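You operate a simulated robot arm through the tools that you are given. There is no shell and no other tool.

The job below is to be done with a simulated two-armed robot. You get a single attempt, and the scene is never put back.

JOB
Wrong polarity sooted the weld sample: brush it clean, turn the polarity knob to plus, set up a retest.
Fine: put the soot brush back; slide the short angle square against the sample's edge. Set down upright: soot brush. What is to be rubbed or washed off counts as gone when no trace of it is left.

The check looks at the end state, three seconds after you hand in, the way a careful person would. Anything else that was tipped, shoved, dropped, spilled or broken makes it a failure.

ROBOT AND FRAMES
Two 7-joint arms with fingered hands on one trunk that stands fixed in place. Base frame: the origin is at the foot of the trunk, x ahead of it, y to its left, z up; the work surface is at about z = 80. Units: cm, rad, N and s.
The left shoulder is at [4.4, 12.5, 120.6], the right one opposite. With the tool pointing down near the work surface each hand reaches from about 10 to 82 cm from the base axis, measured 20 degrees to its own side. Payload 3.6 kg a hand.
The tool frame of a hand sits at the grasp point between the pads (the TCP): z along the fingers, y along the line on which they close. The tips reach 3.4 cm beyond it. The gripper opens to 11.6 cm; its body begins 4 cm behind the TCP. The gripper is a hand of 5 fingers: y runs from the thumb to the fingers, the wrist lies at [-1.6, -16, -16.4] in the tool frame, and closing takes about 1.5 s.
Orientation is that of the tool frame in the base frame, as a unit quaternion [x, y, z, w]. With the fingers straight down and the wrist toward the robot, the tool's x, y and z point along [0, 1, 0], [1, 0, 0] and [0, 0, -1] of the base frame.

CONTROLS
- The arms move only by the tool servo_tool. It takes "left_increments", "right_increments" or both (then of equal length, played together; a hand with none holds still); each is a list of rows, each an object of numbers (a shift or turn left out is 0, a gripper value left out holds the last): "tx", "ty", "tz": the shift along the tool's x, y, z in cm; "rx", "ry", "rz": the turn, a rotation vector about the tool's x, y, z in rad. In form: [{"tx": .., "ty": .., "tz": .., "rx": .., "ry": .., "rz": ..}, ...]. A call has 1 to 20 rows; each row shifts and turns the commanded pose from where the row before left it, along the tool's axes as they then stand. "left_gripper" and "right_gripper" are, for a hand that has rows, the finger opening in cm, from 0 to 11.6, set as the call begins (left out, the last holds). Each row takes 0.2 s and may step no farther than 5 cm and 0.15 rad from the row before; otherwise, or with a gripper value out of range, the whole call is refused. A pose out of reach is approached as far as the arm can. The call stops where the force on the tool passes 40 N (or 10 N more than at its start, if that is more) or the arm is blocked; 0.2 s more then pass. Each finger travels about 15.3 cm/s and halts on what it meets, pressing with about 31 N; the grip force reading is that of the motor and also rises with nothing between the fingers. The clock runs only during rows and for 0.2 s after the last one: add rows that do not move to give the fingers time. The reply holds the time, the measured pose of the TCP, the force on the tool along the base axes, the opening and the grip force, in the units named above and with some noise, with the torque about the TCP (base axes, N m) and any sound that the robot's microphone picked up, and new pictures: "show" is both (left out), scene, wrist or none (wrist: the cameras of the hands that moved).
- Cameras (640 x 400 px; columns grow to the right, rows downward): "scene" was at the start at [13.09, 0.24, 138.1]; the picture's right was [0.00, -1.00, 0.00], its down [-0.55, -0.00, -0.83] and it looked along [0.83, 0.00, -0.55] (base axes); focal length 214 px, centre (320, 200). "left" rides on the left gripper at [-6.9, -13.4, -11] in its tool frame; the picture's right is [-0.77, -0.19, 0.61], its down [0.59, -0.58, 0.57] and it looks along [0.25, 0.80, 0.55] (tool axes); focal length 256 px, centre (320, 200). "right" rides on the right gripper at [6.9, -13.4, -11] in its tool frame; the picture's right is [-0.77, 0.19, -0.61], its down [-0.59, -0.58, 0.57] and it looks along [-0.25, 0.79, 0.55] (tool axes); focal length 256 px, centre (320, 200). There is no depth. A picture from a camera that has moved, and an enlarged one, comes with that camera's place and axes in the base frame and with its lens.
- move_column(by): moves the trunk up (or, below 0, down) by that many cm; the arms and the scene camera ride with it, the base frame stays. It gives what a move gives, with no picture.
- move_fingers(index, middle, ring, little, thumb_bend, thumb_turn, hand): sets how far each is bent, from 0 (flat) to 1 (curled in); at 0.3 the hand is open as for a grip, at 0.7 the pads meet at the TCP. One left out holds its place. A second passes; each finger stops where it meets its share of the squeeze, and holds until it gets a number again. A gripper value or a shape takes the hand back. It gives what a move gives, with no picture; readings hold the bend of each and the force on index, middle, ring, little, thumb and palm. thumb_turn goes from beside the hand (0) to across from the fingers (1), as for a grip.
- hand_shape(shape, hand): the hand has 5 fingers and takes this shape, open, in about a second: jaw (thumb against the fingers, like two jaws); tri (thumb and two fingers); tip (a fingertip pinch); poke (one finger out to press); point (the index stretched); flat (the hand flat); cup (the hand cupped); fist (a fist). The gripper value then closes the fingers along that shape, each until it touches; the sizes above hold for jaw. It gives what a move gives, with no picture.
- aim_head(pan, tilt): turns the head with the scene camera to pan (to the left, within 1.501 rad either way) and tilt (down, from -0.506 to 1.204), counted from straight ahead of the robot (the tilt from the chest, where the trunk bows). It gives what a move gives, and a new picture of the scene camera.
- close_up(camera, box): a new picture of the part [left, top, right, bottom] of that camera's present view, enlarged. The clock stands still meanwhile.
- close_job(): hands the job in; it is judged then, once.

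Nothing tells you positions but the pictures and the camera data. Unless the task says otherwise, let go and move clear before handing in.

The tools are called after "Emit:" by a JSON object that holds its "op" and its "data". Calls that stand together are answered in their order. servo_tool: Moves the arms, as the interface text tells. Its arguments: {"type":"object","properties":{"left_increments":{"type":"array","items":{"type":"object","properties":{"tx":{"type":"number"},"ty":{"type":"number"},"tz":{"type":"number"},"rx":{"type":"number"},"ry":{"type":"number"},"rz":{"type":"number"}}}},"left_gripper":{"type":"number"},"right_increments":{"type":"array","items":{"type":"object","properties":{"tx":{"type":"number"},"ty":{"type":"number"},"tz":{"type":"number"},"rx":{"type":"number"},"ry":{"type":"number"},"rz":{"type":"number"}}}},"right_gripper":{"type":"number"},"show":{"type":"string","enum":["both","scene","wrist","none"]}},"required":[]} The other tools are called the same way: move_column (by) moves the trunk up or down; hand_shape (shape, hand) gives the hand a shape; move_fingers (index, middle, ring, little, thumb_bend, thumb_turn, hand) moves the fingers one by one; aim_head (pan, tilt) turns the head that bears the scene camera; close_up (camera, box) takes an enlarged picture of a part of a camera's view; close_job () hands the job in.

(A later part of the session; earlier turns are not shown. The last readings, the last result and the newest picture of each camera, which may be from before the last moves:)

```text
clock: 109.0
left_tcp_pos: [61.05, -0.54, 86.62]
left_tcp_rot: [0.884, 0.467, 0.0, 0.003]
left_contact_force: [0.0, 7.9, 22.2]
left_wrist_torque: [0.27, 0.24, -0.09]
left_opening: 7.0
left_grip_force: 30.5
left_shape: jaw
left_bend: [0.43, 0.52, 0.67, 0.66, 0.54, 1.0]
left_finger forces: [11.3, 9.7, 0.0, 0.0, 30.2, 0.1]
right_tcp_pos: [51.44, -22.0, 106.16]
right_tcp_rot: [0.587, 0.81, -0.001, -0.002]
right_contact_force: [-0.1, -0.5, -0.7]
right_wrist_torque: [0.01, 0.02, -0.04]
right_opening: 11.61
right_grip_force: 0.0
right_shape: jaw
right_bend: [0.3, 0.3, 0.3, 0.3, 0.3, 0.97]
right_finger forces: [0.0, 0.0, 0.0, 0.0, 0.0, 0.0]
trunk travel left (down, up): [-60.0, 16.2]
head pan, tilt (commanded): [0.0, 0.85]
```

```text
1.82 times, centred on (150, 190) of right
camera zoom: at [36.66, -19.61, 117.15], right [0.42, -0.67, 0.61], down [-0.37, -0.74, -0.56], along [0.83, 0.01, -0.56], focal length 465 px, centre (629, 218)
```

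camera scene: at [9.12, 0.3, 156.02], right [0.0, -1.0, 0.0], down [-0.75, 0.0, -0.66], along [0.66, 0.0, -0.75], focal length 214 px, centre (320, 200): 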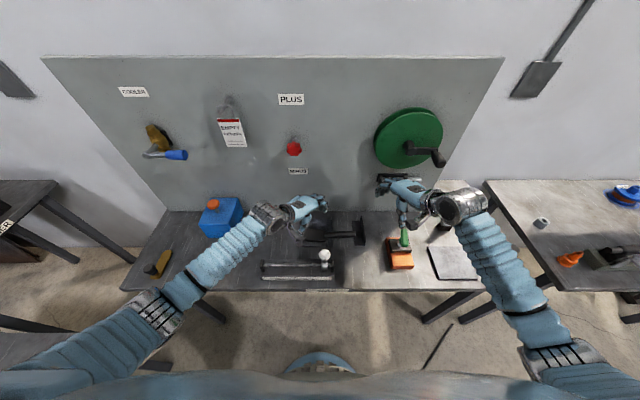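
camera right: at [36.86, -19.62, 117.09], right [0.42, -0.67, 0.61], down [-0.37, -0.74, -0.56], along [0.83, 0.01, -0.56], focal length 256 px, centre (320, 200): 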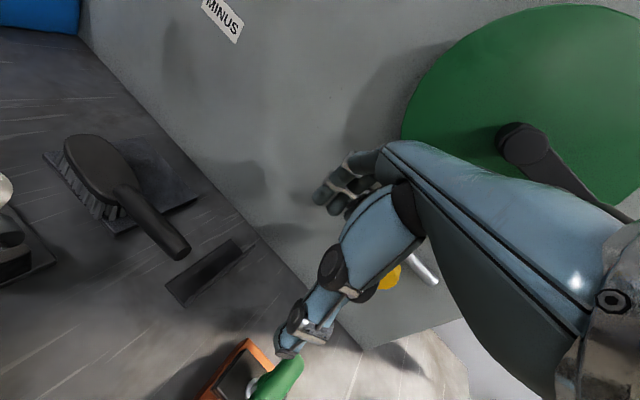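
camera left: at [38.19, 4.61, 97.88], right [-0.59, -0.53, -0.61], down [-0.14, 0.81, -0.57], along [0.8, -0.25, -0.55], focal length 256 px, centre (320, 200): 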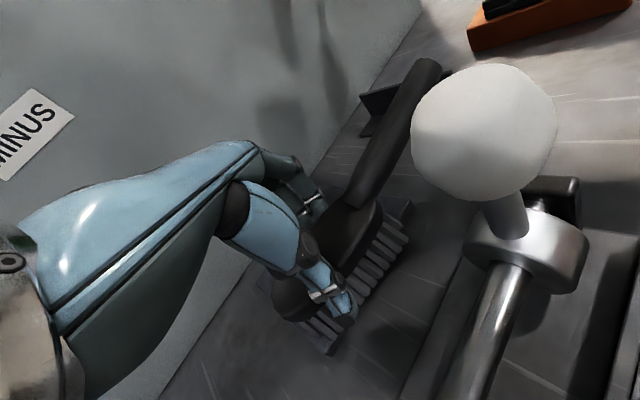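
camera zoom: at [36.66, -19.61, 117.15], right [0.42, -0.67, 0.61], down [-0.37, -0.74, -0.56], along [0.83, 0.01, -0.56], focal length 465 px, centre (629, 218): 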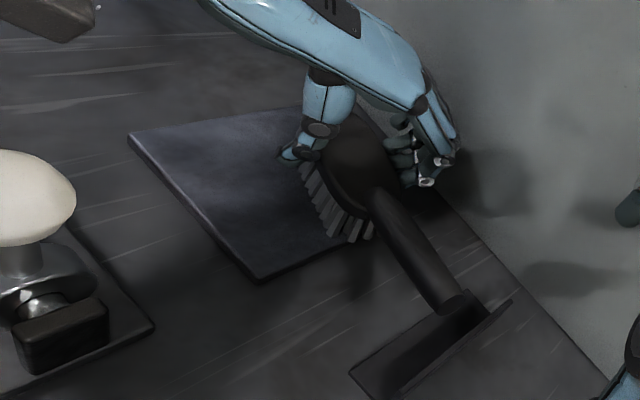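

Full coverage done with 15–22 N pressure; the plate stayed put. Lifting the brush away to the left to inspect the plate.

Emit:
{"op": "servo_tool", "data": {"left_increments": [{"tz": -3}, {"tz": -4}, {"tz": -4}, {"tx": 3.3, "ty": -2.24}, {"tx": 3.3, "ty": -2.24}, {"tx": 3.3, "ty": -2.24}, {"tx": 3.3, "ty": -2.24}, {"tx": 3.3, "ty": -2.24}, {"tx": 3.3, "ty": -2.24}, {}], "show": "both"}}

Emit:
{"op": "close_up", "data": {"camera": "scene", "box": [292, 210, 347, 252]}}

Emit:
{"op": "close_up", "data": {"camera": "right", "box": [40, 110, 220, 250]}}

Emit:
{"op": "close_up", "data": {"camera": "scene", "box": [220, 170, 340, 260]}}

```text
clock: 111.2
left_tcp_pos: [61.39, 23.37, 97.35]
left_tcp_rot: [0.884, 0.467, 0.0, 0.001]
left_contact_force: [0.6, 0.3, -2.2]
left_wrist_torque: [0.03, 0.0, -0.01]
left_opening: 6.17
left_grip_force: 30.7
left_shape: jaw
left_bend: [0.44, 0.53, 0.67, 0.66, 0.55, 0.99]
left_finger forces: [10.0, 7.1, 0.0, 0.1, 17.2, 0.1]
right_tcp_pos: [51.65, -22.17, 106.0]
right_tcp_rot: [0.588, 0.809, -0.001, -0.004]
right_contact_force: [1.1, 0.2, -0.9]
right_wrist_torque: [0.02, -0.01, 0.01]
right_opening: 11.59
right_grip_force: 0.1
right_shape: jaw
right_bend: [0.3, 0.3, 0.3, 0.3, 0.3, 0.97]
right_finger forces: [0.0, 0.0, 0.0, 0.0, 0.2, 0.0]
trunk travel left (down, up): [-60.0, 16.2]
head pan, tilt (commanded): [0.0, 0.85]
camera scene: at [9.16, 0.17, 156.02], right [0.0, -1.0, 0.0], down [-0.75, 0.0, -0.66], along [0.66, 0.0, -0.75], focal length 214 px, centre (320, 200)
camera left: at [46.41, 25.28, 108.52], right [-0.59, -0.53, -0.61], down [-0.14, 0.81, -0.57], along [0.79, -0.25, -0.56], focal length 256 px, centre (320, 200)
```

scene: 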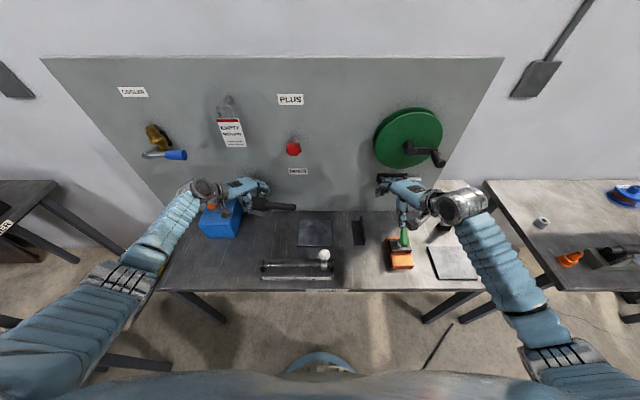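
left: 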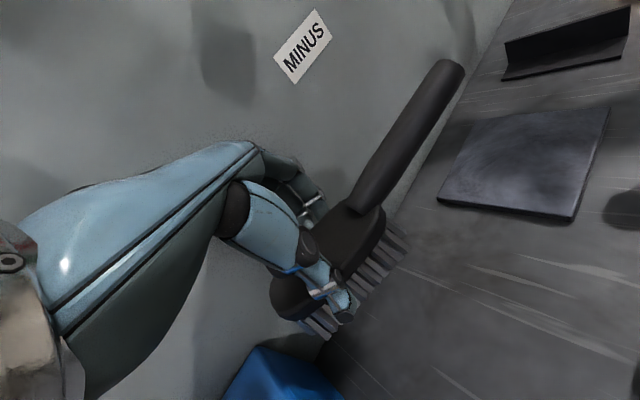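

```text
9.52 times, centred on (320, 231) of scene
camera zoom: at [9.16, 0.17, 156.02], right [0.0, -1.0, 0.0], down [-0.75, 0.0, -0.66], along [0.66, 0.0, -0.75], focal length 2043 px, centre (325, -95)
```

zoom: 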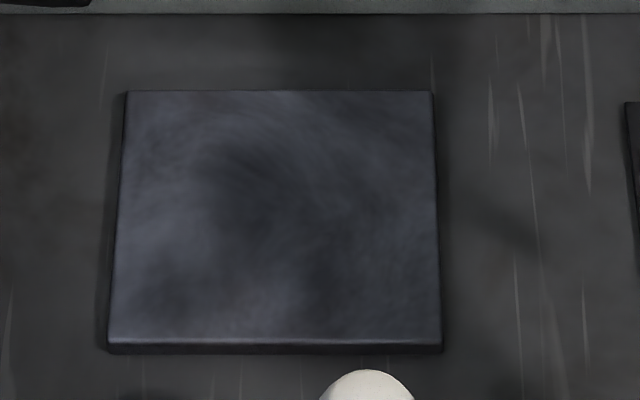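

```text
2.86 times, centred on (130, 180) of right
camera zoom: at [36.87, -19.74, 117.04], right [0.42, -0.68, 0.61], down [-0.37, -0.74, -0.56], along [0.83, 0.01, -0.56], focal length 731 px, centre (863, 257)
```

zoom: 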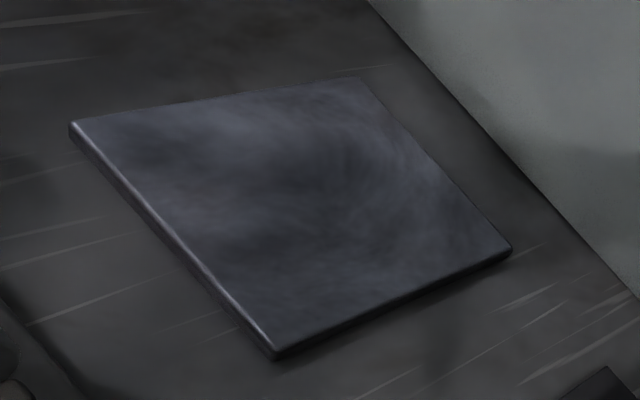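

```text
4.44 times, centred on (280, 215) of scene
camera zoom: at [9.16, 0.17, 156.02], right [0.0, -1.0, 0.0], down [-0.75, 0.0, -0.66], along [0.66, 0.0, -0.75], focal length 953 px, centre (498, 133)
```

zoom: 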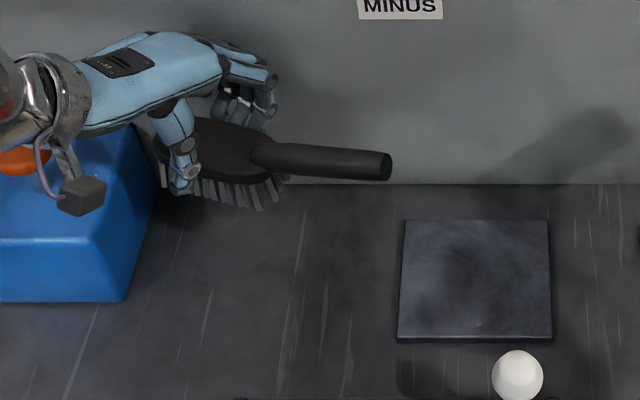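

The plate now shows only a faint swirl. I'll compare it side by side with the clean plate on the right, which seems to have the same surface pattern.

Emit:
{"op": "close_up", "data": {"camera": "scene", "box": [424, 240, 484, 286]}}

Emit:
{"op": "close_up", "data": {"camera": "left", "box": [420, 90, 630, 240]}}

Emit:
{"op": "close_up", "data": {"camera": "scene", "box": [298, 216, 332, 247]}}

```text
8.70 times, centred on (454, 263) of scene
camera zoom: at [9.16, 0.17, 156.02], right [0.0, -1.0, 0.0], down [-0.75, 0.0, -0.66], along [0.66, 0.0, -0.75], focal length 1865 px, centre (-845, -348)
```

zoom: 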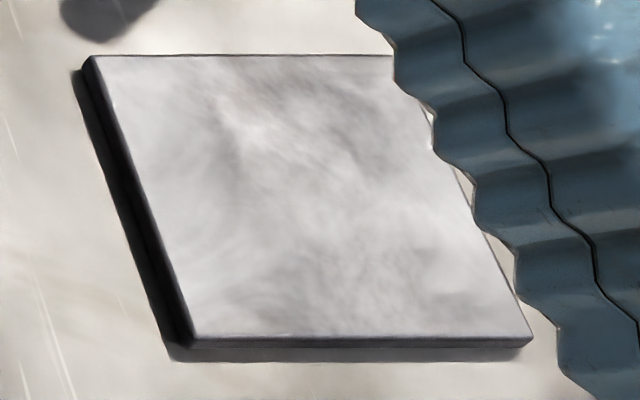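

```text
2.67 times, centred on (525, 165) of left
camera zoom: at [46.41, 25.28, 108.52], right [-0.59, -0.53, -0.61], down [-0.14, 0.81, -0.57], along [0.79, -0.25, -0.56], focal length 683 px, centre (-227, 293)
```

zoom: 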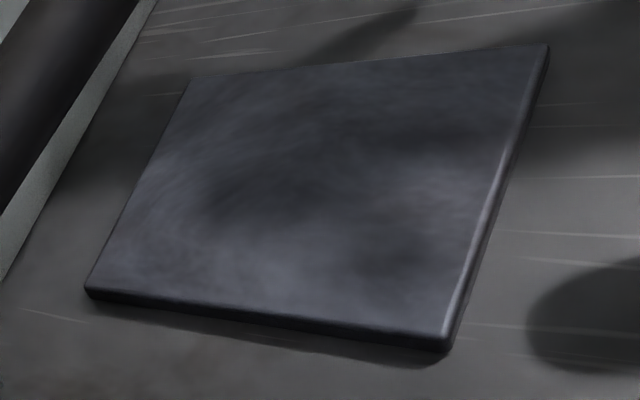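

```text
12.90 times, centred on (315, 232) of scene
camera zoom: at [9.16, 0.17, 156.02], right [0.0, -1.0, 0.0], down [-0.75, 0.0, -0.66], along [0.66, 0.0, -0.75], focal length 2767 px, centre (384, -206)
```

zoom: 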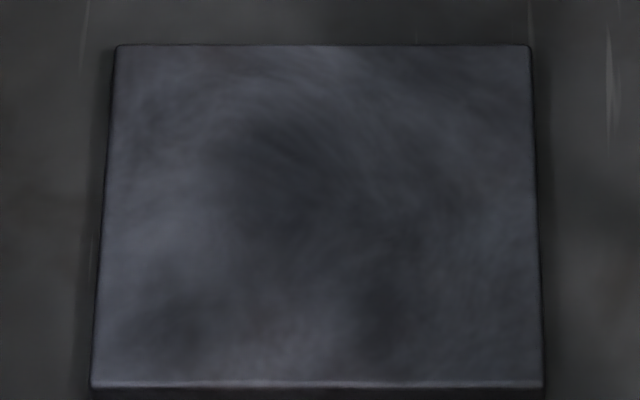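

The remaining pattern looks mostly like surface texture and soft shadow, but since no trace may remain I'll do one more full pass while I hold the brush well. Returning over the plate.

Emit:
{"op": "servo_tool", "data": {"left_increments": [{"tx": -3.36, "ty": 1.4}, {"tx": -3.36, "ty": 1.4}, {"tx": -3.36, "ty": 1.4}, {"tx": -3.36, "ty": 1.4}, {"tx": -3.36, "ty": 1.4}, {"tx": -3.36, "ty": 1.4}, {"tz": 4}, {"tz": 3.5}, {"tz": 2.0}, {"tz": 0.4}, {}], "show": "none"}}

Emit:
{"op": "close_up", "data": {"camera": "right", "box": [0, 80, 300, 300]}}

```text
clock: 113.6
left_tcp_pos: [56.75, 2.11, 87.49]
left_tcp_rot: [0.884, 0.467, -0.001, 0.0]
left_contact_force: [0.5, -1.3, -2.0]
left_wrist_torque: [0.04, 0.01, 0.01]
left_opening: 6.15
left_grip_force: 31.4
left_shape: jaw
left_bend: [0.45, 0.53, 0.67, 0.66, 0.55, 0.99]
left_finger forces: [9.9, 7.2, 0.0, 0.0, 17.0, 0.0]
right_tcp_pos: [51.58, -22.02, 106.11]
right_tcp_rot: [0.587, 0.81, -0.001, -0.005]
right_contact_force: [0.2, -0.1, -0.1]
right_wrist_torque: [-0.01, 0.0, 0.01]
right_opening: 11.59
right_grip_force: 0.1
right_shape: jaw
right_bend: [0.3, 0.3, 0.3, 0.3, 0.3, 0.97]
right_finger forces: [0.1, 0.0, 0.1, 0.0, 0.1, 0.0]
trunk travel left (down, up): [-60.0, 16.2]
head pan, tilt (commanded): [0.0, 0.85]
```

```text
1.82 times, centred on (150, 190) of right
camera zoom: at [36.87, -19.69, 117.05], right [0.42, -0.67, 0.61], down [-0.37, -0.74, -0.56], along [0.83, 0.01, -0.56], focal length 465 px, centre (629, 218)
```

zoom: 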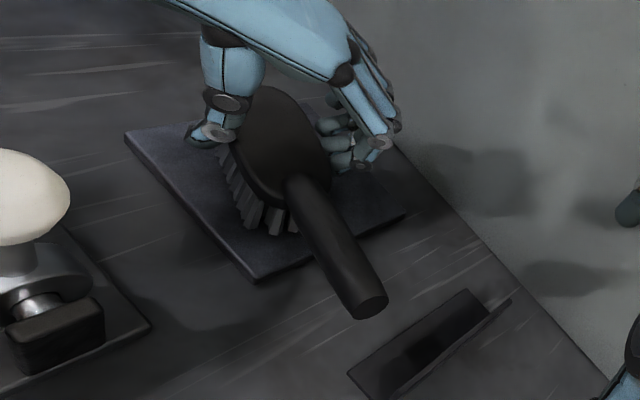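

Emit:
{"op": "servo_tool", "data": {"left_increments": [{"tz": 0.3}, {"tz": 0.3}, {"tz": 0.2}, {}], "show": "none"}}

```text
clock: 114.6
left_tcp_pos: [56.89, 1.9, 86.96]
left_tcp_rot: [0.884, 0.467, 0.0, 0.001]
left_contact_force: [0.7, 1.0, 6.6]
left_wrist_torque: [0.18, 0.23, 0.03]
left_opening: 6.14
left_grip_force: 31.1
left_shape: jaw
left_bend: [0.45, 0.54, 0.67, 0.66, 0.55, 0.99]
left_finger forces: [10.3, 7.4, 0.1, 0.0, 22.4, 0.1]
right_tcp_pos: [51.57, -21.93, 106.07]
right_tcp_rot: [0.587, 0.81, -0.002, -0.004]
right_contact_force: [0.2, 0.4, 0.8]
right_wrist_torque: [0.02, 0.02, 0.03]
right_opening: 11.56
right_grip_force: 0.0
right_shape: jaw
right_bend: [0.3, 0.3, 0.3, 0.3, 0.3, 0.97]
right_finger forces: [0.0, 0.0, 0.0, 0.1, 0.1, 0.0]
trunk travel left (down, up): [-60.0, 16.2]
head pan, tilt (commanded): [0.0, 0.85]
```

Emit:
{"op": "servo_tool", "data": {"left_increments": [{"tz": 0.2, "rx": 0.04}, {"tz": 0.1}, {}], "show": "none"}}

```text
clock: 115.4
left_tcp_pos: [56.94, 1.87, 86.94]
left_tcp_rot: [0.884, 0.466, -0.009, -0.015]
left_contact_force: [2.8, 2.7, 19.9]
left_wrist_torque: [-0.01, -0.04, -0.01]
left_opening: 6.15
left_grip_force: 31.3
left_shape: jaw
left_bend: [0.44, 0.53, 0.67, 0.66, 0.55, 0.99]
left_finger forces: [11.8, 9.4, 0.0, 0.1, 25.3, 0.0]
right_tcp_pos: [51.59, -22.06, 105.99]
right_tcp_rot: [0.587, 0.809, 0.0, -0.003]
right_contact_force: [0.3, -0.2, 0.3]
right_wrist_torque: [-0.01, 0.01, -0.02]
right_opening: 11.6
right_grip_force: 0.1
right_shape: jaw
right_bend: [0.3, 0.3, 0.3, 0.3, 0.3, 0.97]
right_finger forces: [0.0, 0.0, 0.1, 0.0, 0.0, 0.0]
trunk travel left (down, up): [-60.0, 16.2]
head pan, tilt (commanded): [0.0, 0.85]
```

Contact is flat and centered at about 20 N. Running another complete raster.

Emit:
{"op": "servo_tool", "data": {"left_increments": [{"tx": -0.56, "ty": -0.83}, {"tx": -0.56, "ty": -0.83}, {"tx": -0.56, "ty": -0.83}, {"tx": -0.56, "ty": -0.83}, {"tx": -0.99, "ty": 0.68}, {"tx": -0.99, "ty": 0.68}, {"tx": 0.56, "ty": 0.83}, {"tx": 0.56, "ty": 0.83}, {"tx": 0.56, "ty": 0.83}, {"tx": 0.56, "ty": 0.83}, {"tx": 0.56, "ty": 0.83}, {"tx": 0.56, "ty": 0.83}, {"tx": 0.56, "ty": 0.83}, {"tx": 0.56, "ty": 0.83}], "show": "none"}}

Emit:
{"op": "servo_tool", "data": {"left_increments": [{"tx": 0.83, "ty": -0.56}, {"tx": 0.83, "ty": -0.56}, {"tx": -0.56, "ty": -0.83}, {"tx": -0.56, "ty": -0.83}, {"tx": -0.56, "ty": -0.83}, {"tx": -0.56, "ty": -0.83}, {"tx": -0.56, "ty": -0.83}, {"tx": -0.56, "ty": -0.83}, {"tx": -0.56, "ty": -0.83}, {"tx": -0.56, "ty": -0.83}, {"tx": 0.83, "ty": -0.56}, {"tx": 0.83, "ty": -0.56}, {"tx": 0.56, "ty": 0.83}, {"tx": 0.56, "ty": 0.83}, {"tx": 0.56, "ty": 0.83}, {"tx": 0.56, "ty": 0.83}, {"tx": 0.56, "ty": 0.83}, {"tx": 0.56, "ty": 0.83}, {"tx": 0.56, "ty": 0.83}, {"tx": 0.56, "ty": 0.83}], "show": "none"}}

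Emit:
{"op": "servo_tool", "data": {"left_increments": [{"tx": 0.83, "ty": -0.56}, {"tx": 0.83, "ty": -0.56}, {"tx": -0.56, "ty": -0.83}, {"tx": -0.56, "ty": -0.83}, {"tx": -0.56, "ty": -0.83}, {"tx": -0.56, "ty": -0.83}, {"tx": -0.56, "ty": -0.83}, {"tx": -0.56, "ty": -0.83}, {"tx": -0.56, "ty": -0.83}, {"tx": -0.56, "ty": -0.83}, {"tx": -0.83, "ty": 0.56}, {"tx": -0.83, "ty": 0.56}, {"tx": -0.83, "ty": 0.56}, {"tx": -0.83, "ty": 0.56}, {"tx": -0.83, "ty": 0.56}, {"tx": -0.83, "ty": 0.56}], "show": "none"}}

Emit:
{"op": "close_up", "data": {"camera": "right", "box": [0, 80, 300, 300]}}

```text
clock: 118.6
left_tcp_pos: [61.1, -0.96, 86.72]
left_tcp_rot: [0.885, 0.466, -0.009, -0.011]
left_contact_force: [-6.6, 1.0, 19.9]
left_wrist_torque: [0.21, 0.5, 0.04]
left_opening: 6.75
left_grip_force: 31.1
left_shape: jaw
left_bend: [0.46, 0.54, 0.67, 0.66, 0.54, 0.99]
left_finger forces: [8.7, 6.5, 0.0, 0.0, 31.0, 0.0]
right_tcp_pos: [51.58, -21.91, 106.08]
right_tcp_rot: [0.587, 0.809, 0.0, -0.004]
right_contact_force: [-0.2, 0.0, 0.6]
right_wrist_torque: [0.0, 0.03, 0.0]
right_opening: 11.61
right_grip_force: 0.0
right_shape: jaw
right_bend: [0.3, 0.3, 0.3, 0.3, 0.3, 0.97]
right_finger forces: [0.0, 0.0, 0.0, 0.0, 0.0, 0.0]
trunk travel left (down, up): [-60.0, 16.2]
head pan, tilt (commanded): [0.0, 0.85]
stopped in row 14 (left hand): the force on the tool passed its limit at 41 N (the readings are from after the stop); the commanded pose is now the measured one
```

```text
clock: 122.8
left_tcp_pos: [60.98, 3.16, 86.68]
left_tcp_rot: [0.885, 0.466, -0.008, -0.014]
left_contact_force: [-2.7, 1.1, 13.0]
left_wrist_torque: [0.11, 0.24, 0.06]
left_opening: 6.11
left_grip_force: 31.3
left_shape: jaw
left_bend: [0.45, 0.54, 0.67, 0.66, 0.55, 0.99]
left_finger forces: [9.9, 7.5, 0.0, 0.0, 26.3, 0.1]
right_tcp_pos: [51.47, -22.07, 106.06]
right_tcp_rot: [0.587, 0.809, -0.002, -0.004]
right_contact_force: [-0.3, 0.0, 0.0]
right_wrist_torque: [-0.01, 0.0, -0.03]
right_opening: 11.58
right_grip_force: 0.0
right_shape: jaw
right_bend: [0.3, 0.3, 0.3, 0.3, 0.3, 0.97]
right_finger forces: [0.0, 0.0, 0.0, 0.0, 0.0, 0.0]
trunk travel left (down, up): [-60.0, 16.2]
head pan, tilt (commanded): [0.0, 0.85]
```

```text
clock: 126.2
left_tcp_pos: [53.01, -0.82, 86.83]
left_tcp_rot: [0.885, 0.465, -0.008, -0.014]
left_contact_force: [0.0, 3.5, 10.7]
left_wrist_torque: [0.07, 0.02, 0.0]
left_opening: 6.08
left_grip_force: 31.0
left_shape: jaw
left_bend: [0.45, 0.53, 0.67, 0.66, 0.55, 0.99]
left_finger forces: [10.0, 8.0, 0.0, 0.1, 22.2, 0.0]
right_tcp_pos: [51.54, -22.05, 106.1]
right_tcp_rot: [0.587, 0.81, 0.0, -0.004]
right_contact_force: [0.0, 0.1, 0.4]
right_wrist_torque: [0.0, 0.02, 0.0]
right_opening: 11.58
right_grip_force: 0.1
right_shape: jaw
right_bend: [0.3, 0.3, 0.3, 0.3, 0.3, 0.97]
right_finger forces: [0.0, 0.0, 0.0, 0.0, 0.0, 0.0]
trunk travel left (down, up): [-60.0, 16.2]
head pan, tilt (commanded): [0.0, 0.85]
```

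```text
1.82 times, centred on (150, 190) of right
camera zoom: at [36.77, -19.67, 117.1], right [0.42, -0.67, 0.61], down [-0.37, -0.74, -0.56], along [0.83, 0.01, -0.56], focal length 465 px, centre (629, 218)
```

zoom: 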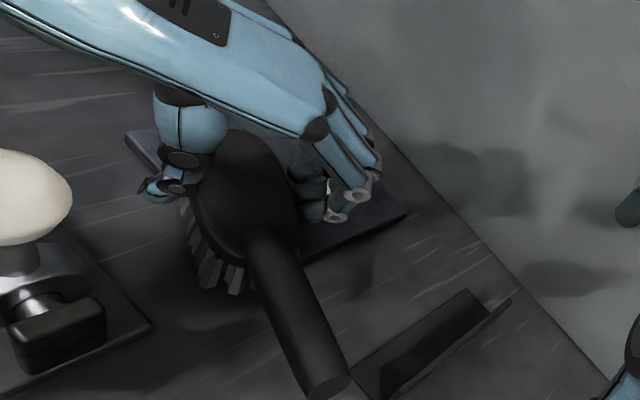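

One last diagonal pass, then I lift the brush off and take it home to the left.

Emit:
{"op": "servo_tool", "data": {"left_increments": [{"tx": 1.18, "ty": 0.4}, {"tx": 1.18, "ty": 0.4}, {"tx": 1.18, "ty": 0.4}, {"tx": 1.18, "ty": 0.4}, {"tx": 1.18, "ty": 0.4}, {"tx": 1.18, "ty": 0.4}, {"tx": 1.18, "ty": 0.4}, {"tx": -0.56, "ty": -0.83}, {"tx": -0.56, "ty": -0.83}, {"tx": -0.56, "ty": -0.83}, {"tz": -2}, {"tz": -4}, {"tz": -4}, {"tx": 3.3, "ty": -2.24}, {"tx": 3.3, "ty": -2.24}, {"tx": 3.3, "ty": -2.24}, {"tx": 3.3, "ty": -2.24}, {"tx": 2.4, "ty": -1.63}, {}], "show": "both"}}

Emit:
{"op": "close_up", "data": {"camera": "scene", "box": [292, 210, 347, 252]}}

Emit:
{"op": "close_up", "data": {"camera": "right", "box": [40, 110, 220, 250]}}

Emit:
{"op": "close_up", "data": {"camera": "scene", "box": [200, 170, 340, 270]}}

```text
clock: 130.2
left_tcp_pos: [57.27, 23.26, 96.94]
left_tcp_rot: [0.885, 0.466, -0.01, -0.015]
left_contact_force: [0.6, -0.6, -2.0]
left_wrist_torque: [-0.01, 0.02, 0.01]
left_opening: 6.05
left_grip_force: 31.3
left_shape: jaw
left_bend: [0.45, 0.53, 0.67, 0.66, 0.55, 0.99]
left_finger forces: [9.7, 7.4, 0.0, 0.0, 17.1, 0.0]
right_tcp_pos: [51.62, -22.09, 105.99]
right_tcp_rot: [0.588, 0.809, -0.001, -0.005]
right_contact_force: [-0.4, 0.0, 0.0]
right_wrist_torque: [0.02, 0.01, -0.01]
right_opening: 11.58
right_grip_force: 0.0
right_shape: jaw
right_bend: [0.3, 0.3, 0.3, 0.3, 0.3, 0.97]
right_finger forces: [0.0, 0.1, 0.0, 0.0, 0.0, 0.1]
trunk travel left (down, up): [-60.0, 16.2]
head pan, tilt (commanded): [0.0, 0.85]
camera scene: at [9.17, 0.22, 156.02], right [0.0, -1.0, 0.0], down [-0.75, 0.0, -0.66], along [0.66, 0.0, -0.75], focal length 214 px, centre (320, 200)
camera left: at [42.69, 25.01, 108.57], right [-0.61, -0.52, -0.6], down [-0.16, 0.82, -0.55], along [0.78, -0.24, -0.58], focal length 256 px, centre (320, 200)
```

scene: 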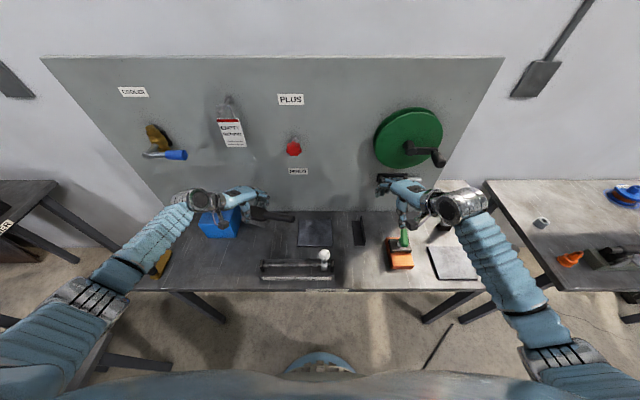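
left: 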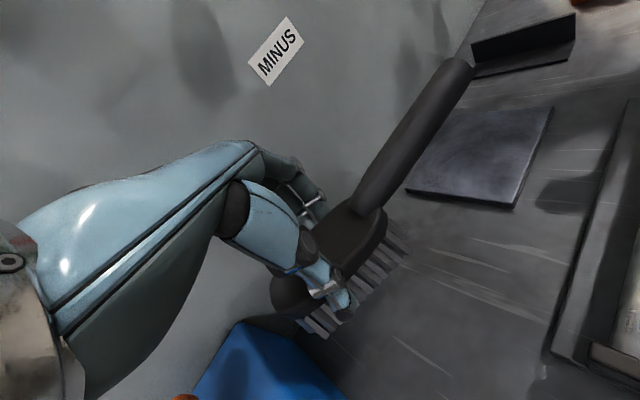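

```text
9.52 times, centred on (320, 231) of scene
camera zoom: at [9.17, 0.22, 156.02], right [0.0, -1.0, 0.0], down [-0.75, 0.0, -0.66], along [0.66, 0.0, -0.75], focal length 2043 px, centre (325, -95)
```

zoom: 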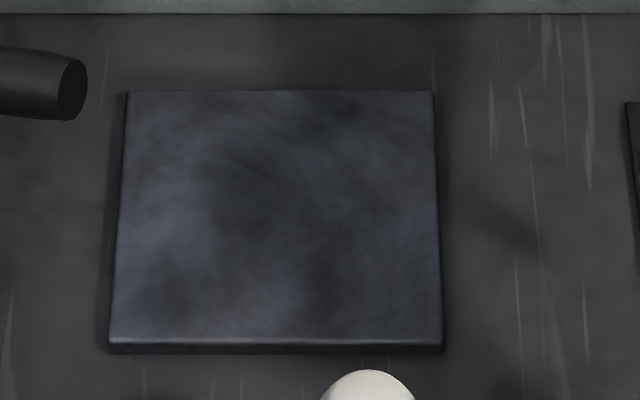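

```text
2.86 times, centred on (130, 180) of right
camera zoom: at [36.87, -19.7, 117.05], right [0.42, -0.67, 0.61], down [-0.37, -0.74, -0.56], along [0.83, 0.01, -0.56], focal length 731 px, centre (863, 257)
```

zoom: 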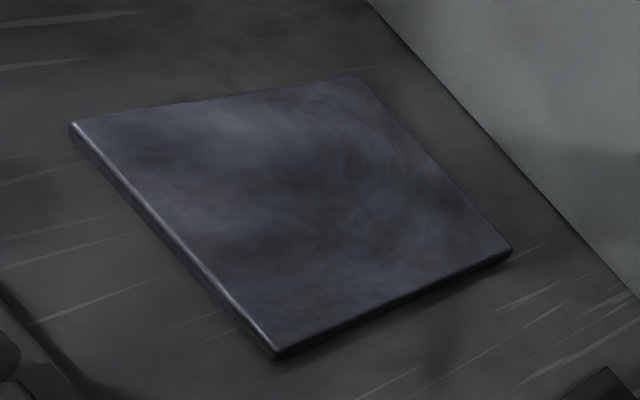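

```text
4.00 times, centred on (270, 220) of scene
camera zoom: at [9.17, 0.22, 156.02], right [0.0, -1.0, 0.0], down [-0.75, 0.0, -0.66], along [0.66, 0.0, -0.75], focal length 858 px, centre (520, 120)
```

zoom: 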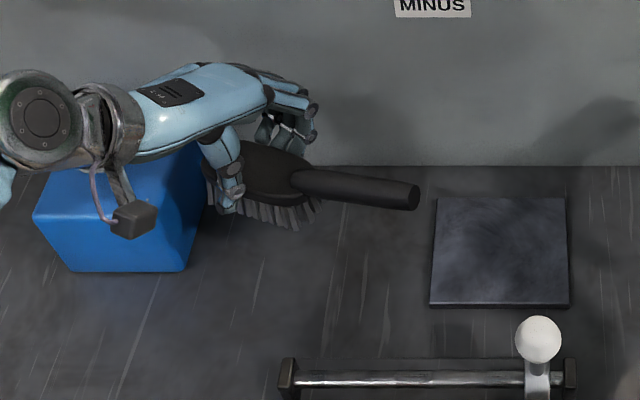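

The plate's pattern is identical before and after the last raster, so only its native texture remains. Now I'll return the brush: yaw it to about 29° and place it at its original spot (handle end near (52.4, 9.7), head near (60, 23.5)).

Emit:
{"op": "servo_tool", "data": {"left_increments": [{"rz": 0.1}, {"rz": 0.1}, {"tx": 1.49, "ty": 2.49}, {"tz": 3.5}, {"tz": 3.5}, {"tz": 2.2}, {}], "show": "both"}}

Emit:
{"op": "close_up", "data": {"camera": "scene", "box": [200, 180, 340, 280]}}

```text
clock: 131.8
left_tcp_pos: [58.65, 21.27, 87.96]
left_tcp_rot: [0.927, 0.374, -0.011, -0.014]
left_contact_force: [-0.8, -0.5, -1.7]
left_wrist_torque: [0.02, -0.01, 0.08]
left_opening: 6.06
left_grip_force: 30.7
left_shape: jaw
left_bend: [0.45, 0.53, 0.67, 0.66, 0.55, 0.99]
left_finger forces: [9.5, 7.6, 0.0, 0.1, 17.0, 0.0]
left hand out of reach, approached as far as the arm can: row 6
right_tcp_pos: [51.69, -22.0, 105.94]
right_tcp_rot: [0.587, 0.809, -0.002, -0.004]
right_contact_force: [0.4, -0.6, -0.1]
right_wrist_torque: [0.0, -0.03, 0.02]
right_opening: 11.59
right_grip_force: 0.0
right_shape: jaw
right_bend: [0.3, 0.3, 0.3, 0.3, 0.3, 0.97]
right_finger forces: [0.0, 0.0, 0.0, 0.1, 0.0, 0.1]
trunk travel left (down, up): [-60.0, 16.2]
head pan, tilt (commanded): [0.0, 0.85]
camera scene: at [9.25, 0.24, 156.01], right [0.0, -1.0, 0.0], down [-0.75, 0.0, -0.66], along [0.66, 0.0, -0.75], focal length 214 px, centre (320, 200)
camera left: at [44.67, 25.96, 99.56], right [-0.7, -0.39, -0.6], down [0.01, 0.83, -0.55], along [0.71, -0.39, -0.58], focal length 256 px, centre (320, 200)
```

scene: 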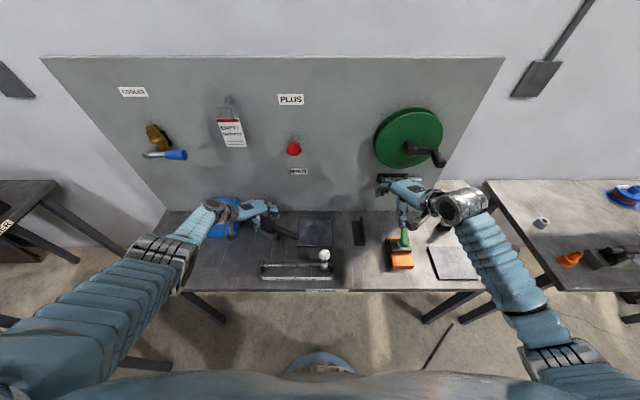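
left: 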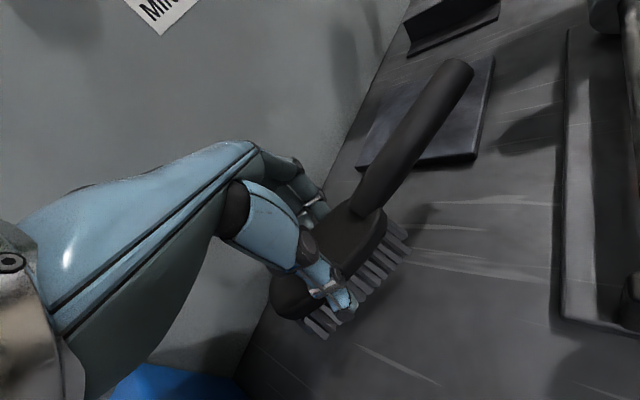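

```text
4.00 times, centred on (270, 230) of scene
camera zoom: at [9.25, 0.24, 156.01], right [0.0, -1.0, 0.0], down [-0.75, 0.0, -0.66], along [0.66, 0.0, -0.75], focal length 858 px, centre (520, 80)
```

zoom: 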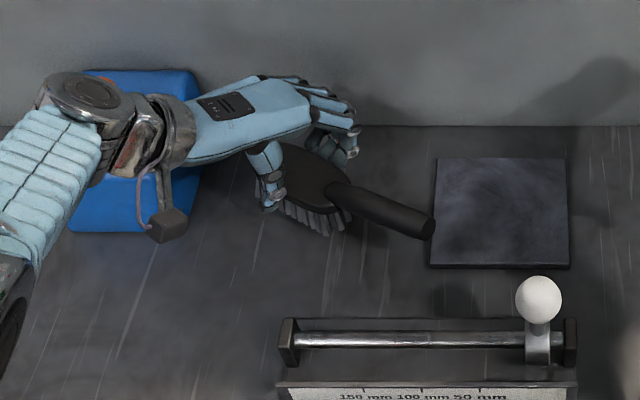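

The arm is at its reach limit with the trunk this high. I'll raise the hand a little, lower the trunk by 8 cm, and then finish the placement.

Emit:
{"op": "servo_tool", "data": {"left_increments": [{"tz": -4}, {"tz": -4}, {}], "show": "none"}}

Emit:
{"op": "move_column", "data": {"by": -8}}

```text
clock: 132.6
left_tcp_pos: [58.86, 21.03, 95.96]
left_tcp_rot: [0.927, 0.375, -0.011, -0.014]
left_contact_force: [-0.2, -0.1, -2.9]
left_wrist_torque: [0.02, -0.01, 0.02]
left_opening: 6.05
left_grip_force: 30.7
left_shape: jaw
left_bend: [0.45, 0.53, 0.67, 0.66, 0.55, 0.99]
left_finger forces: [9.3, 7.2, 0.0, 0.0, 16.6, 0.0]
right_tcp_pos: [51.71, -22.07, 106.03]
right_tcp_rot: [0.586, 0.81, -0.002, -0.004]
right_contact_force: [-0.2, 0.2, 0.7]
right_wrist_torque: [0.05, -0.01, 0.0]
right_opening: 11.59
right_grip_force: 0.0
right_shape: jaw
right_bend: [0.3, 0.3, 0.3, 0.3, 0.3, 0.97]
right_finger forces: [0.1, 0.0, 0.0, 0.0, 0.1, 0.0]
trunk travel left (down, up): [-60.0, 16.2]
head pan, tilt (commanded): [0.0, 0.85]
```

```text
clock: 133.8
left_tcp_pos: [58.91, 21.25, 88.0]
left_tcp_rot: [0.927, 0.374, -0.011, -0.014]
left_contact_force: [0.0, 0.3, -1.5]
left_wrist_torque: [-0.01, -0.05, 0.02]
left_opening: 6.06
left_grip_force: 31.1
left_shape: jaw
left_bend: [0.45, 0.53, 0.67, 0.66, 0.55, 0.99]
left_finger forces: [9.4, 7.2, 0.0, 0.0, 16.5, 0.1]
right_tcp_pos: [51.72, -22.03, 98.05]
right_tcp_rot: [0.587, 0.81, -0.001, -0.004]
right_contact_force: [0.1, 0.5, 0.2]
right_wrist_torque: [0.01, 0.02, 0.0]
right_opening: 11.6
right_grip_force: 0.1
right_shape: jaw
right_bend: [0.3, 0.3, 0.3, 0.3, 0.3, 0.97]
right_finger forces: [0.1, 0.1, 0.1, 0.0, 0.0, 0.1]
trunk travel left (down, up): [-52.0, 24.2]
head pan, tilt (commanded): [0.0, 0.85]
```

Now shifting to the home position and checking.

Emit:
{"op": "servo_tool", "data": {"left_increments": [{"tx": 0.85, "ty": 0.12}, {"tx": 0.85, "ty": 0.12}, {}], "right_increments": [{"tz": -3}, {"tz": -3}, {}], "show": "scene"}}

Emit:
{"op": "close_up", "data": {"camera": "scene", "box": [180, 180, 320, 280]}}

```text
clock: 134.6
left_tcp_pos: [60.23, 22.14, 87.87]
left_tcp_rot: [0.927, 0.374, -0.011, -0.014]
left_contact_force: [-0.1, 1.2, -3.4]
left_wrist_torque: [-0.01, 0.0, 0.0]
left_opening: 6.04
left_grip_force: 31.2
left_shape: jaw
left_bend: [0.45, 0.53, 0.67, 0.66, 0.55, 0.99]
left_finger forces: [9.3, 7.2, 0.0, 0.0, 16.5, 0.0]
right_tcp_pos: [51.62, -21.86, 104.11]
right_tcp_rot: [0.587, 0.809, -0.001, -0.004]
right_contact_force: [0.2, 0.1, 0.1]
right_wrist_torque: [-0.01, -0.03, 0.01]
right_opening: 11.6
right_grip_force: 0.1
right_shape: jaw
right_bend: [0.3, 0.3, 0.3, 0.3, 0.3, 0.97]
right_finger forces: [0.0, 0.0, 0.1, 0.0, 0.0, 0.0]
trunk travel left (down, up): [-52.0, 24.2]
head pan, tilt (commanded): [0.0, 0.85]
camera scene: at [9.81, 0.24, 147.98], right [0.0, -1.0, 0.0], down [-0.75, 0.0, -0.66], along [0.66, 0.0, -0.75], focal length 214 px, centre (320, 200)
```

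scene: 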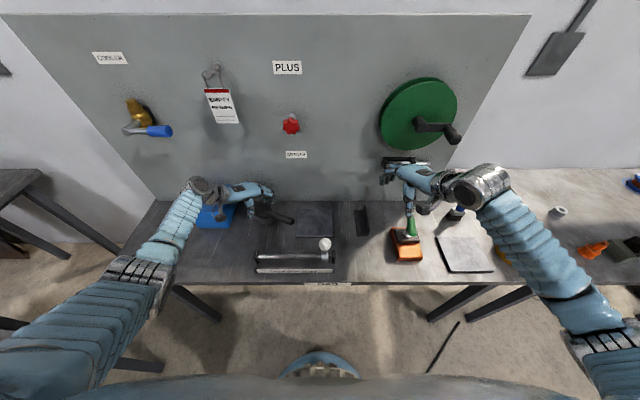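

```text
4.00 times, centred on (250, 230) of scene
camera zoom: at [9.81, 0.24, 147.98], right [0.0, -1.0, 0.0], down [-0.75, 0.0, -0.66], along [0.66, 0.0, -0.75], focal length 858 px, centre (600, 80)
```

zoom: 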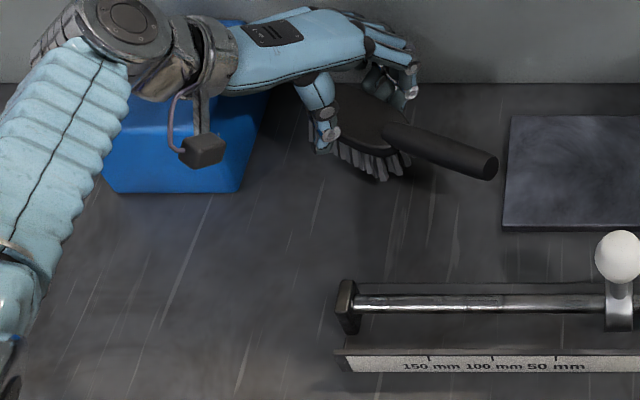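

The brush is right above its original place. Lowering it to the table.

Emit:
{"op": "servo_tool", "data": {"left_increments": [{"tz": 0.6}, {"tz": 0.5}, {"tz": 0.3}, {}], "show": "none"}}

```text
clock: 135.6
left_tcp_pos: [60.19, 22.13, 86.63]
left_tcp_rot: [0.927, 0.374, -0.012, -0.013]
left_contact_force: [-0.7, -0.2, -2.0]
left_wrist_torque: [0.0, 0.01, 0.0]
left_opening: 6.05
left_grip_force: 31.5
left_shape: jaw
left_bend: [0.45, 0.53, 0.67, 0.66, 0.55, 0.99]
left_finger forces: [9.2, 7.1, 0.1, 0.1, 16.5, 0.1]
right_tcp_pos: [51.74, -21.96, 103.98]
right_tcp_rot: [0.587, 0.809, -0.002, -0.004]
right_contact_force: [-1.1, -0.5, -1.1]
right_wrist_torque: [0.02, -0.02, -0.04]
right_opening: 11.62
right_grip_force: 0.1
right_shape: jaw
right_bend: [0.3, 0.3, 0.3, 0.3, 0.3, 0.97]
right_finger forces: [0.0, 0.1, 0.1, 0.1, 0.1, 0.0]
trunk travel left (down, up): [-52.0, 24.2]
head pan, tilt (commanded): [0.0, 0.85]
```

Emit:
{"op": "servo_tool", "data": {"left_increments": [{"tz": 0.25}, {"tz": 0.25}, {"tz": 0.2}, {}], "show": "none"}}

```text
clock: 136.6
left_tcp_pos: [60.25, 22.21, 85.91]
left_tcp_rot: [0.927, 0.374, -0.011, -0.014]
left_contact_force: [-0.6, -0.6, -1.9]
left_wrist_torque: [0.03, 0.01, 0.0]
left_opening: 6.04
left_grip_force: 31.0
left_shape: jaw
left_bend: [0.45, 0.53, 0.67, 0.66, 0.55, 0.99]
left_finger forces: [9.3, 7.3, 0.1, 0.1, 16.6, 0.1]
right_tcp_pos: [51.68, -21.99, 104.0]
right_tcp_rot: [0.588, 0.809, -0.001, -0.004]
right_contact_force: [0.2, 0.4, -0.2]
right_wrist_torque: [-0.02, 0.01, -0.01]
right_opening: 11.61
right_grip_force: 0.0
right_shape: jaw
right_bend: [0.3, 0.3, 0.3, 0.3, 0.3, 0.97]
right_finger forces: [0.0, 0.1, 0.0, 0.1, 0.0, 0.0]
trunk travel left (down, up): [-52.0, 24.2]
head pan, tilt (commanded): [0.0, 0.85]
```

Emit:
{"op": "servo_tool", "data": {"left_increments": [{"tz": 0.2}, {"tz": 0.2}, {"tz": 0.2}, {}], "show": "none"}}

Emit:
{"op": "close_up", "data": {"camera": "scene", "box": [220, 200, 310, 260]}}

```text
clock: 137.6
left_tcp_pos: [60.19, 22.25, 85.58]
left_tcp_rot: [0.927, 0.375, -0.007, -0.012]
left_contact_force: [1.7, 2.8, 18.7]
left_wrist_torque: [0.18, 0.14, 0.0]
left_opening: 6.03
left_grip_force: 31.0
left_shape: jaw
left_bend: [0.45, 0.53, 0.67, 0.66, 0.55, 0.99]
left_finger forces: [10.0, 8.7, 0.0, 0.0, 26.3, 0.0]
right_tcp_pos: [51.67, -22.04, 104.13]
right_tcp_rot: [0.587, 0.81, -0.001, -0.003]
right_contact_force: [0.2, 0.2, -0.9]
right_wrist_torque: [0.0, -0.04, 0.01]
right_opening: 11.6
right_grip_force: 0.1
right_shape: jaw
right_bend: [0.3, 0.3, 0.3, 0.3, 0.3, 0.97]
right_finger forces: [0.0, 0.0, 0.0, 0.0, 0.0, 0.0]
trunk travel left (down, up): [-52.0, 24.2]
head pan, tilt (commanded): [0.0, 0.85]
```

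```text
6.67 times, centred on (265, 230) of scene
camera zoom: at [9.59, 0.19, 148.02], right [0.0, -1.0, 0.0], down [-0.75, 0.0, -0.66], along [0.66, 0.0, -0.75], focal length 1430 px, centre (687, 0)
```

zoom: 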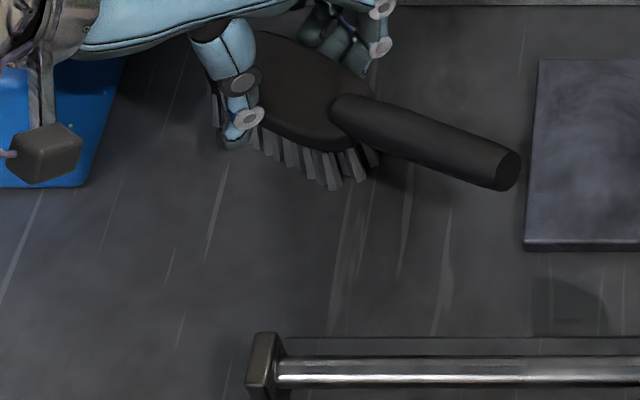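

Contact with the table. Easing off slightly and releasing.

Emit:
{"op": "servo_tool", "data": {"left_increments": [{"tz": -0.25}, {}], "show": "none"}}

Emit:
{"op": "servo_tool", "data": {"left_increments": [{}, {}, {}, {}, {}, {}], "left_gripper": 11.6, "show": "none"}}

Emit:
{"op": "servo_tool", "data": {"left_increments": [{"tz": -1.5}, {"tz": -3}, {"tz": -4}, {"tz": -4}, {"tz": -3}, {"ty": -3}, {"ty": -3}, {}], "show": "both"}}

Emit:
{"op": "close_up", "data": {"camera": "scene", "box": [220, 200, 310, 260]}}

```text
clock: 138.2
left_tcp_pos: [60.03, 22.19, 85.73]
left_tcp_rot: [0.927, 0.376, -0.009, -0.013]
left_contact_force: [5.1, 1.9, 14.0]
left_wrist_torque: [0.09, -0.08, 0.05]
left_opening: 6.03
left_grip_force: 30.8
left_shape: jaw
left_bend: [0.45, 0.53, 0.67, 0.66, 0.55, 0.99]
left_finger forces: [11.2, 9.6, 0.0, 0.0, 21.7, 0.0]
right_tcp_pos: [51.68, -22.0, 104.21]
right_tcp_rot: [0.587, 0.809, -0.001, -0.004]
right_contact_force: [-0.6, -0.6, -0.1]
right_wrist_torque: [0.03, 0.0, -0.02]
right_opening: 11.6
right_grip_force: 0.0
right_shape: jaw
right_bend: [0.3, 0.3, 0.3, 0.3, 0.3, 0.97]
right_finger forces: [0.0, 0.1, 0.0, 0.0, 0.0, 0.0]
trunk travel left (down, up): [-52.0, 24.2]
head pan, tilt (commanded): [0.0, 0.85]
```

```text
clock: 139.6
left_tcp_pos: [60.12, 22.25, 85.62]
left_tcp_rot: [0.927, 0.374, -0.011, -0.014]
left_contact_force: [0.9, -1.3, -0.2]
left_wrist_torque: [0.01, 0.01, -0.01]
left_opening: 11.62
left_grip_force: 0.1
left_shape: jaw
left_bend: [0.3, 0.3, 0.3, 0.3, 0.3, 0.97]
left_finger forces: [0.1, 0.0, 0.0, 0.1, 0.0, 0.0]
right_tcp_pos: [51.6, -21.9, 104.06]
right_tcp_rot: [0.587, 0.809, -0.001, -0.004]
right_contact_force: [0.1, 0.0, 0.8]
right_wrist_torque: [-0.01, 0.0, -0.04]
right_opening: 11.61
right_grip_force: 0.1
right_shape: jaw
right_bend: [0.3, 0.3, 0.3, 0.3, 0.3, 0.97]
right_finger forces: [0.0, 0.1, 0.1, 0.1, 0.0, 0.0]
trunk travel left (down, up): [-52.0, 24.2]
head pan, tilt (commanded): [0.0, 0.85]
```

```text
clock: 141.4
left_tcp_pos: [56.44, 26.15, 101.15]
left_tcp_rot: [0.927, 0.375, -0.011, -0.013]
left_contact_force: [0.5, -0.2, 0.9]
left_wrist_torque: [0.01, -0.01, 0.0]
left_opening: 11.6
left_grip_force: 0.1
left_shape: jaw
left_bend: [0.3, 0.3, 0.3, 0.3, 0.3, 0.97]
left_finger forces: [0.0, 0.1, 0.0, 0.0, 0.0, 0.1]
right_tcp_pos: [51.62, -22.1, 103.93]
right_tcp_rot: [0.587, 0.809, -0.001, -0.005]
right_contact_force: [0.3, 0.6, 0.4]
right_wrist_torque: [0.07, 0.0, 0.0]
right_opening: 11.58
right_grip_force: 0.1
right_shape: jaw
right_bend: [0.3, 0.3, 0.3, 0.3, 0.3, 0.97]
right_finger forces: [0.1, 0.0, 0.0, 0.1, 0.0, 0.0]
trunk travel left (down, up): [-52.0, 24.2]
head pan, tilt (commanded): [0.0, 0.85]
camera scene: at [9.82, 0.21, 147.98], right [0.0, -1.0, 0.0], down [-0.75, 0.0, -0.66], along [0.66, 0.0, -0.75], focal length 214 px, centre (320, 200)
camera left: at [42.49, 30.83, 112.89], right [-0.7, -0.39, -0.6], down [0.01, 0.83, -0.55], along [0.71, -0.39, -0.58], focal length 256 px, centre (320, 200)
```

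scene: 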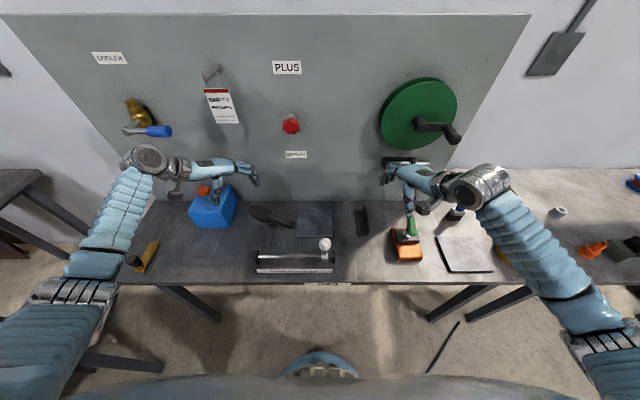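
left: 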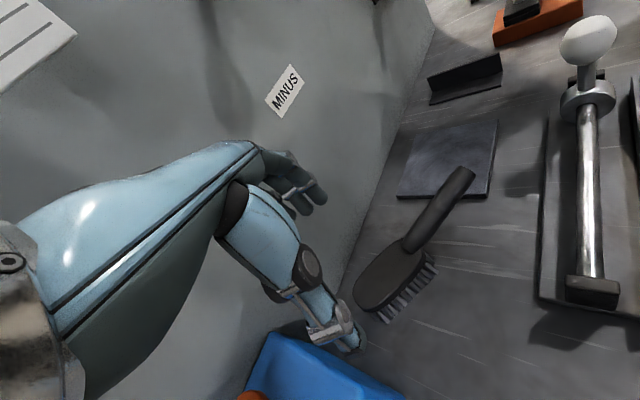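

```text
6.67 times, centred on (265, 230) of scene
camera zoom: at [9.82, 0.21, 147.98], right [0.0, -1.0, 0.0], down [-0.75, 0.0, -0.66], along [0.66, 0.0, -0.75], focal length 1430 px, centre (687, 0)
```

zoom: 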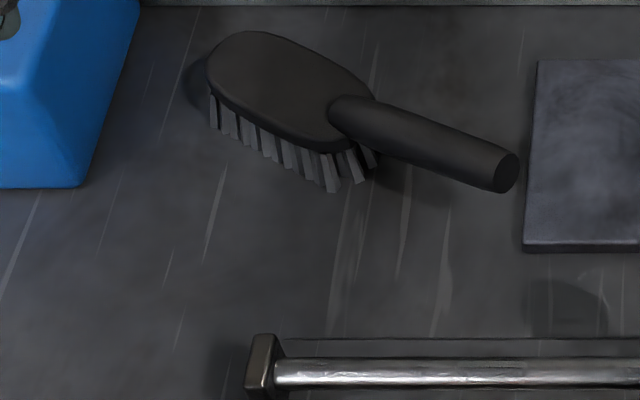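

The brush is back on its original spot, bristles down. Next is the polarity knob; let me look at it closely for any pointer mark.

Emit:
{"op": "close_up", "data": {"camera": "scene", "box": [270, 105, 310, 145]}}

Emit:
{"op": "close_up", "data": {"camera": "scene", "box": [240, 50, 340, 170]}}

```text
10.00 times, centred on (290, 125) of scene
camera zoom: at [9.82, 0.21, 147.98], right [0.0, -1.0, 0.0], down [-0.75, 0.0, -0.66], along [0.66, 0.0, -0.75], focal length 2145 px, centre (620, 950)
```

zoom: 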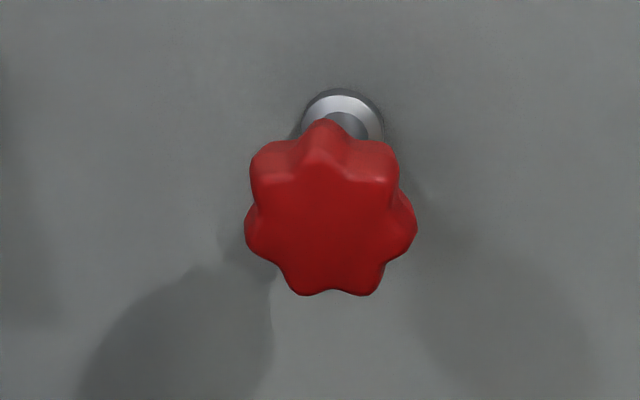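

```text
3.33 times, centred on (290, 110) of scene
camera zoom: at [9.82, 0.21, 147.98], right [0.0, -1.0, 0.0], down [-0.75, 0.0, -0.66], along [0.66, 0.0, -0.75], focal length 715 px, centre (420, 500)
```

zoom: 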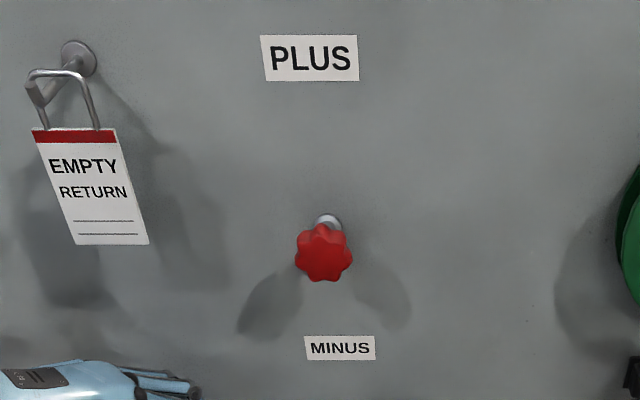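

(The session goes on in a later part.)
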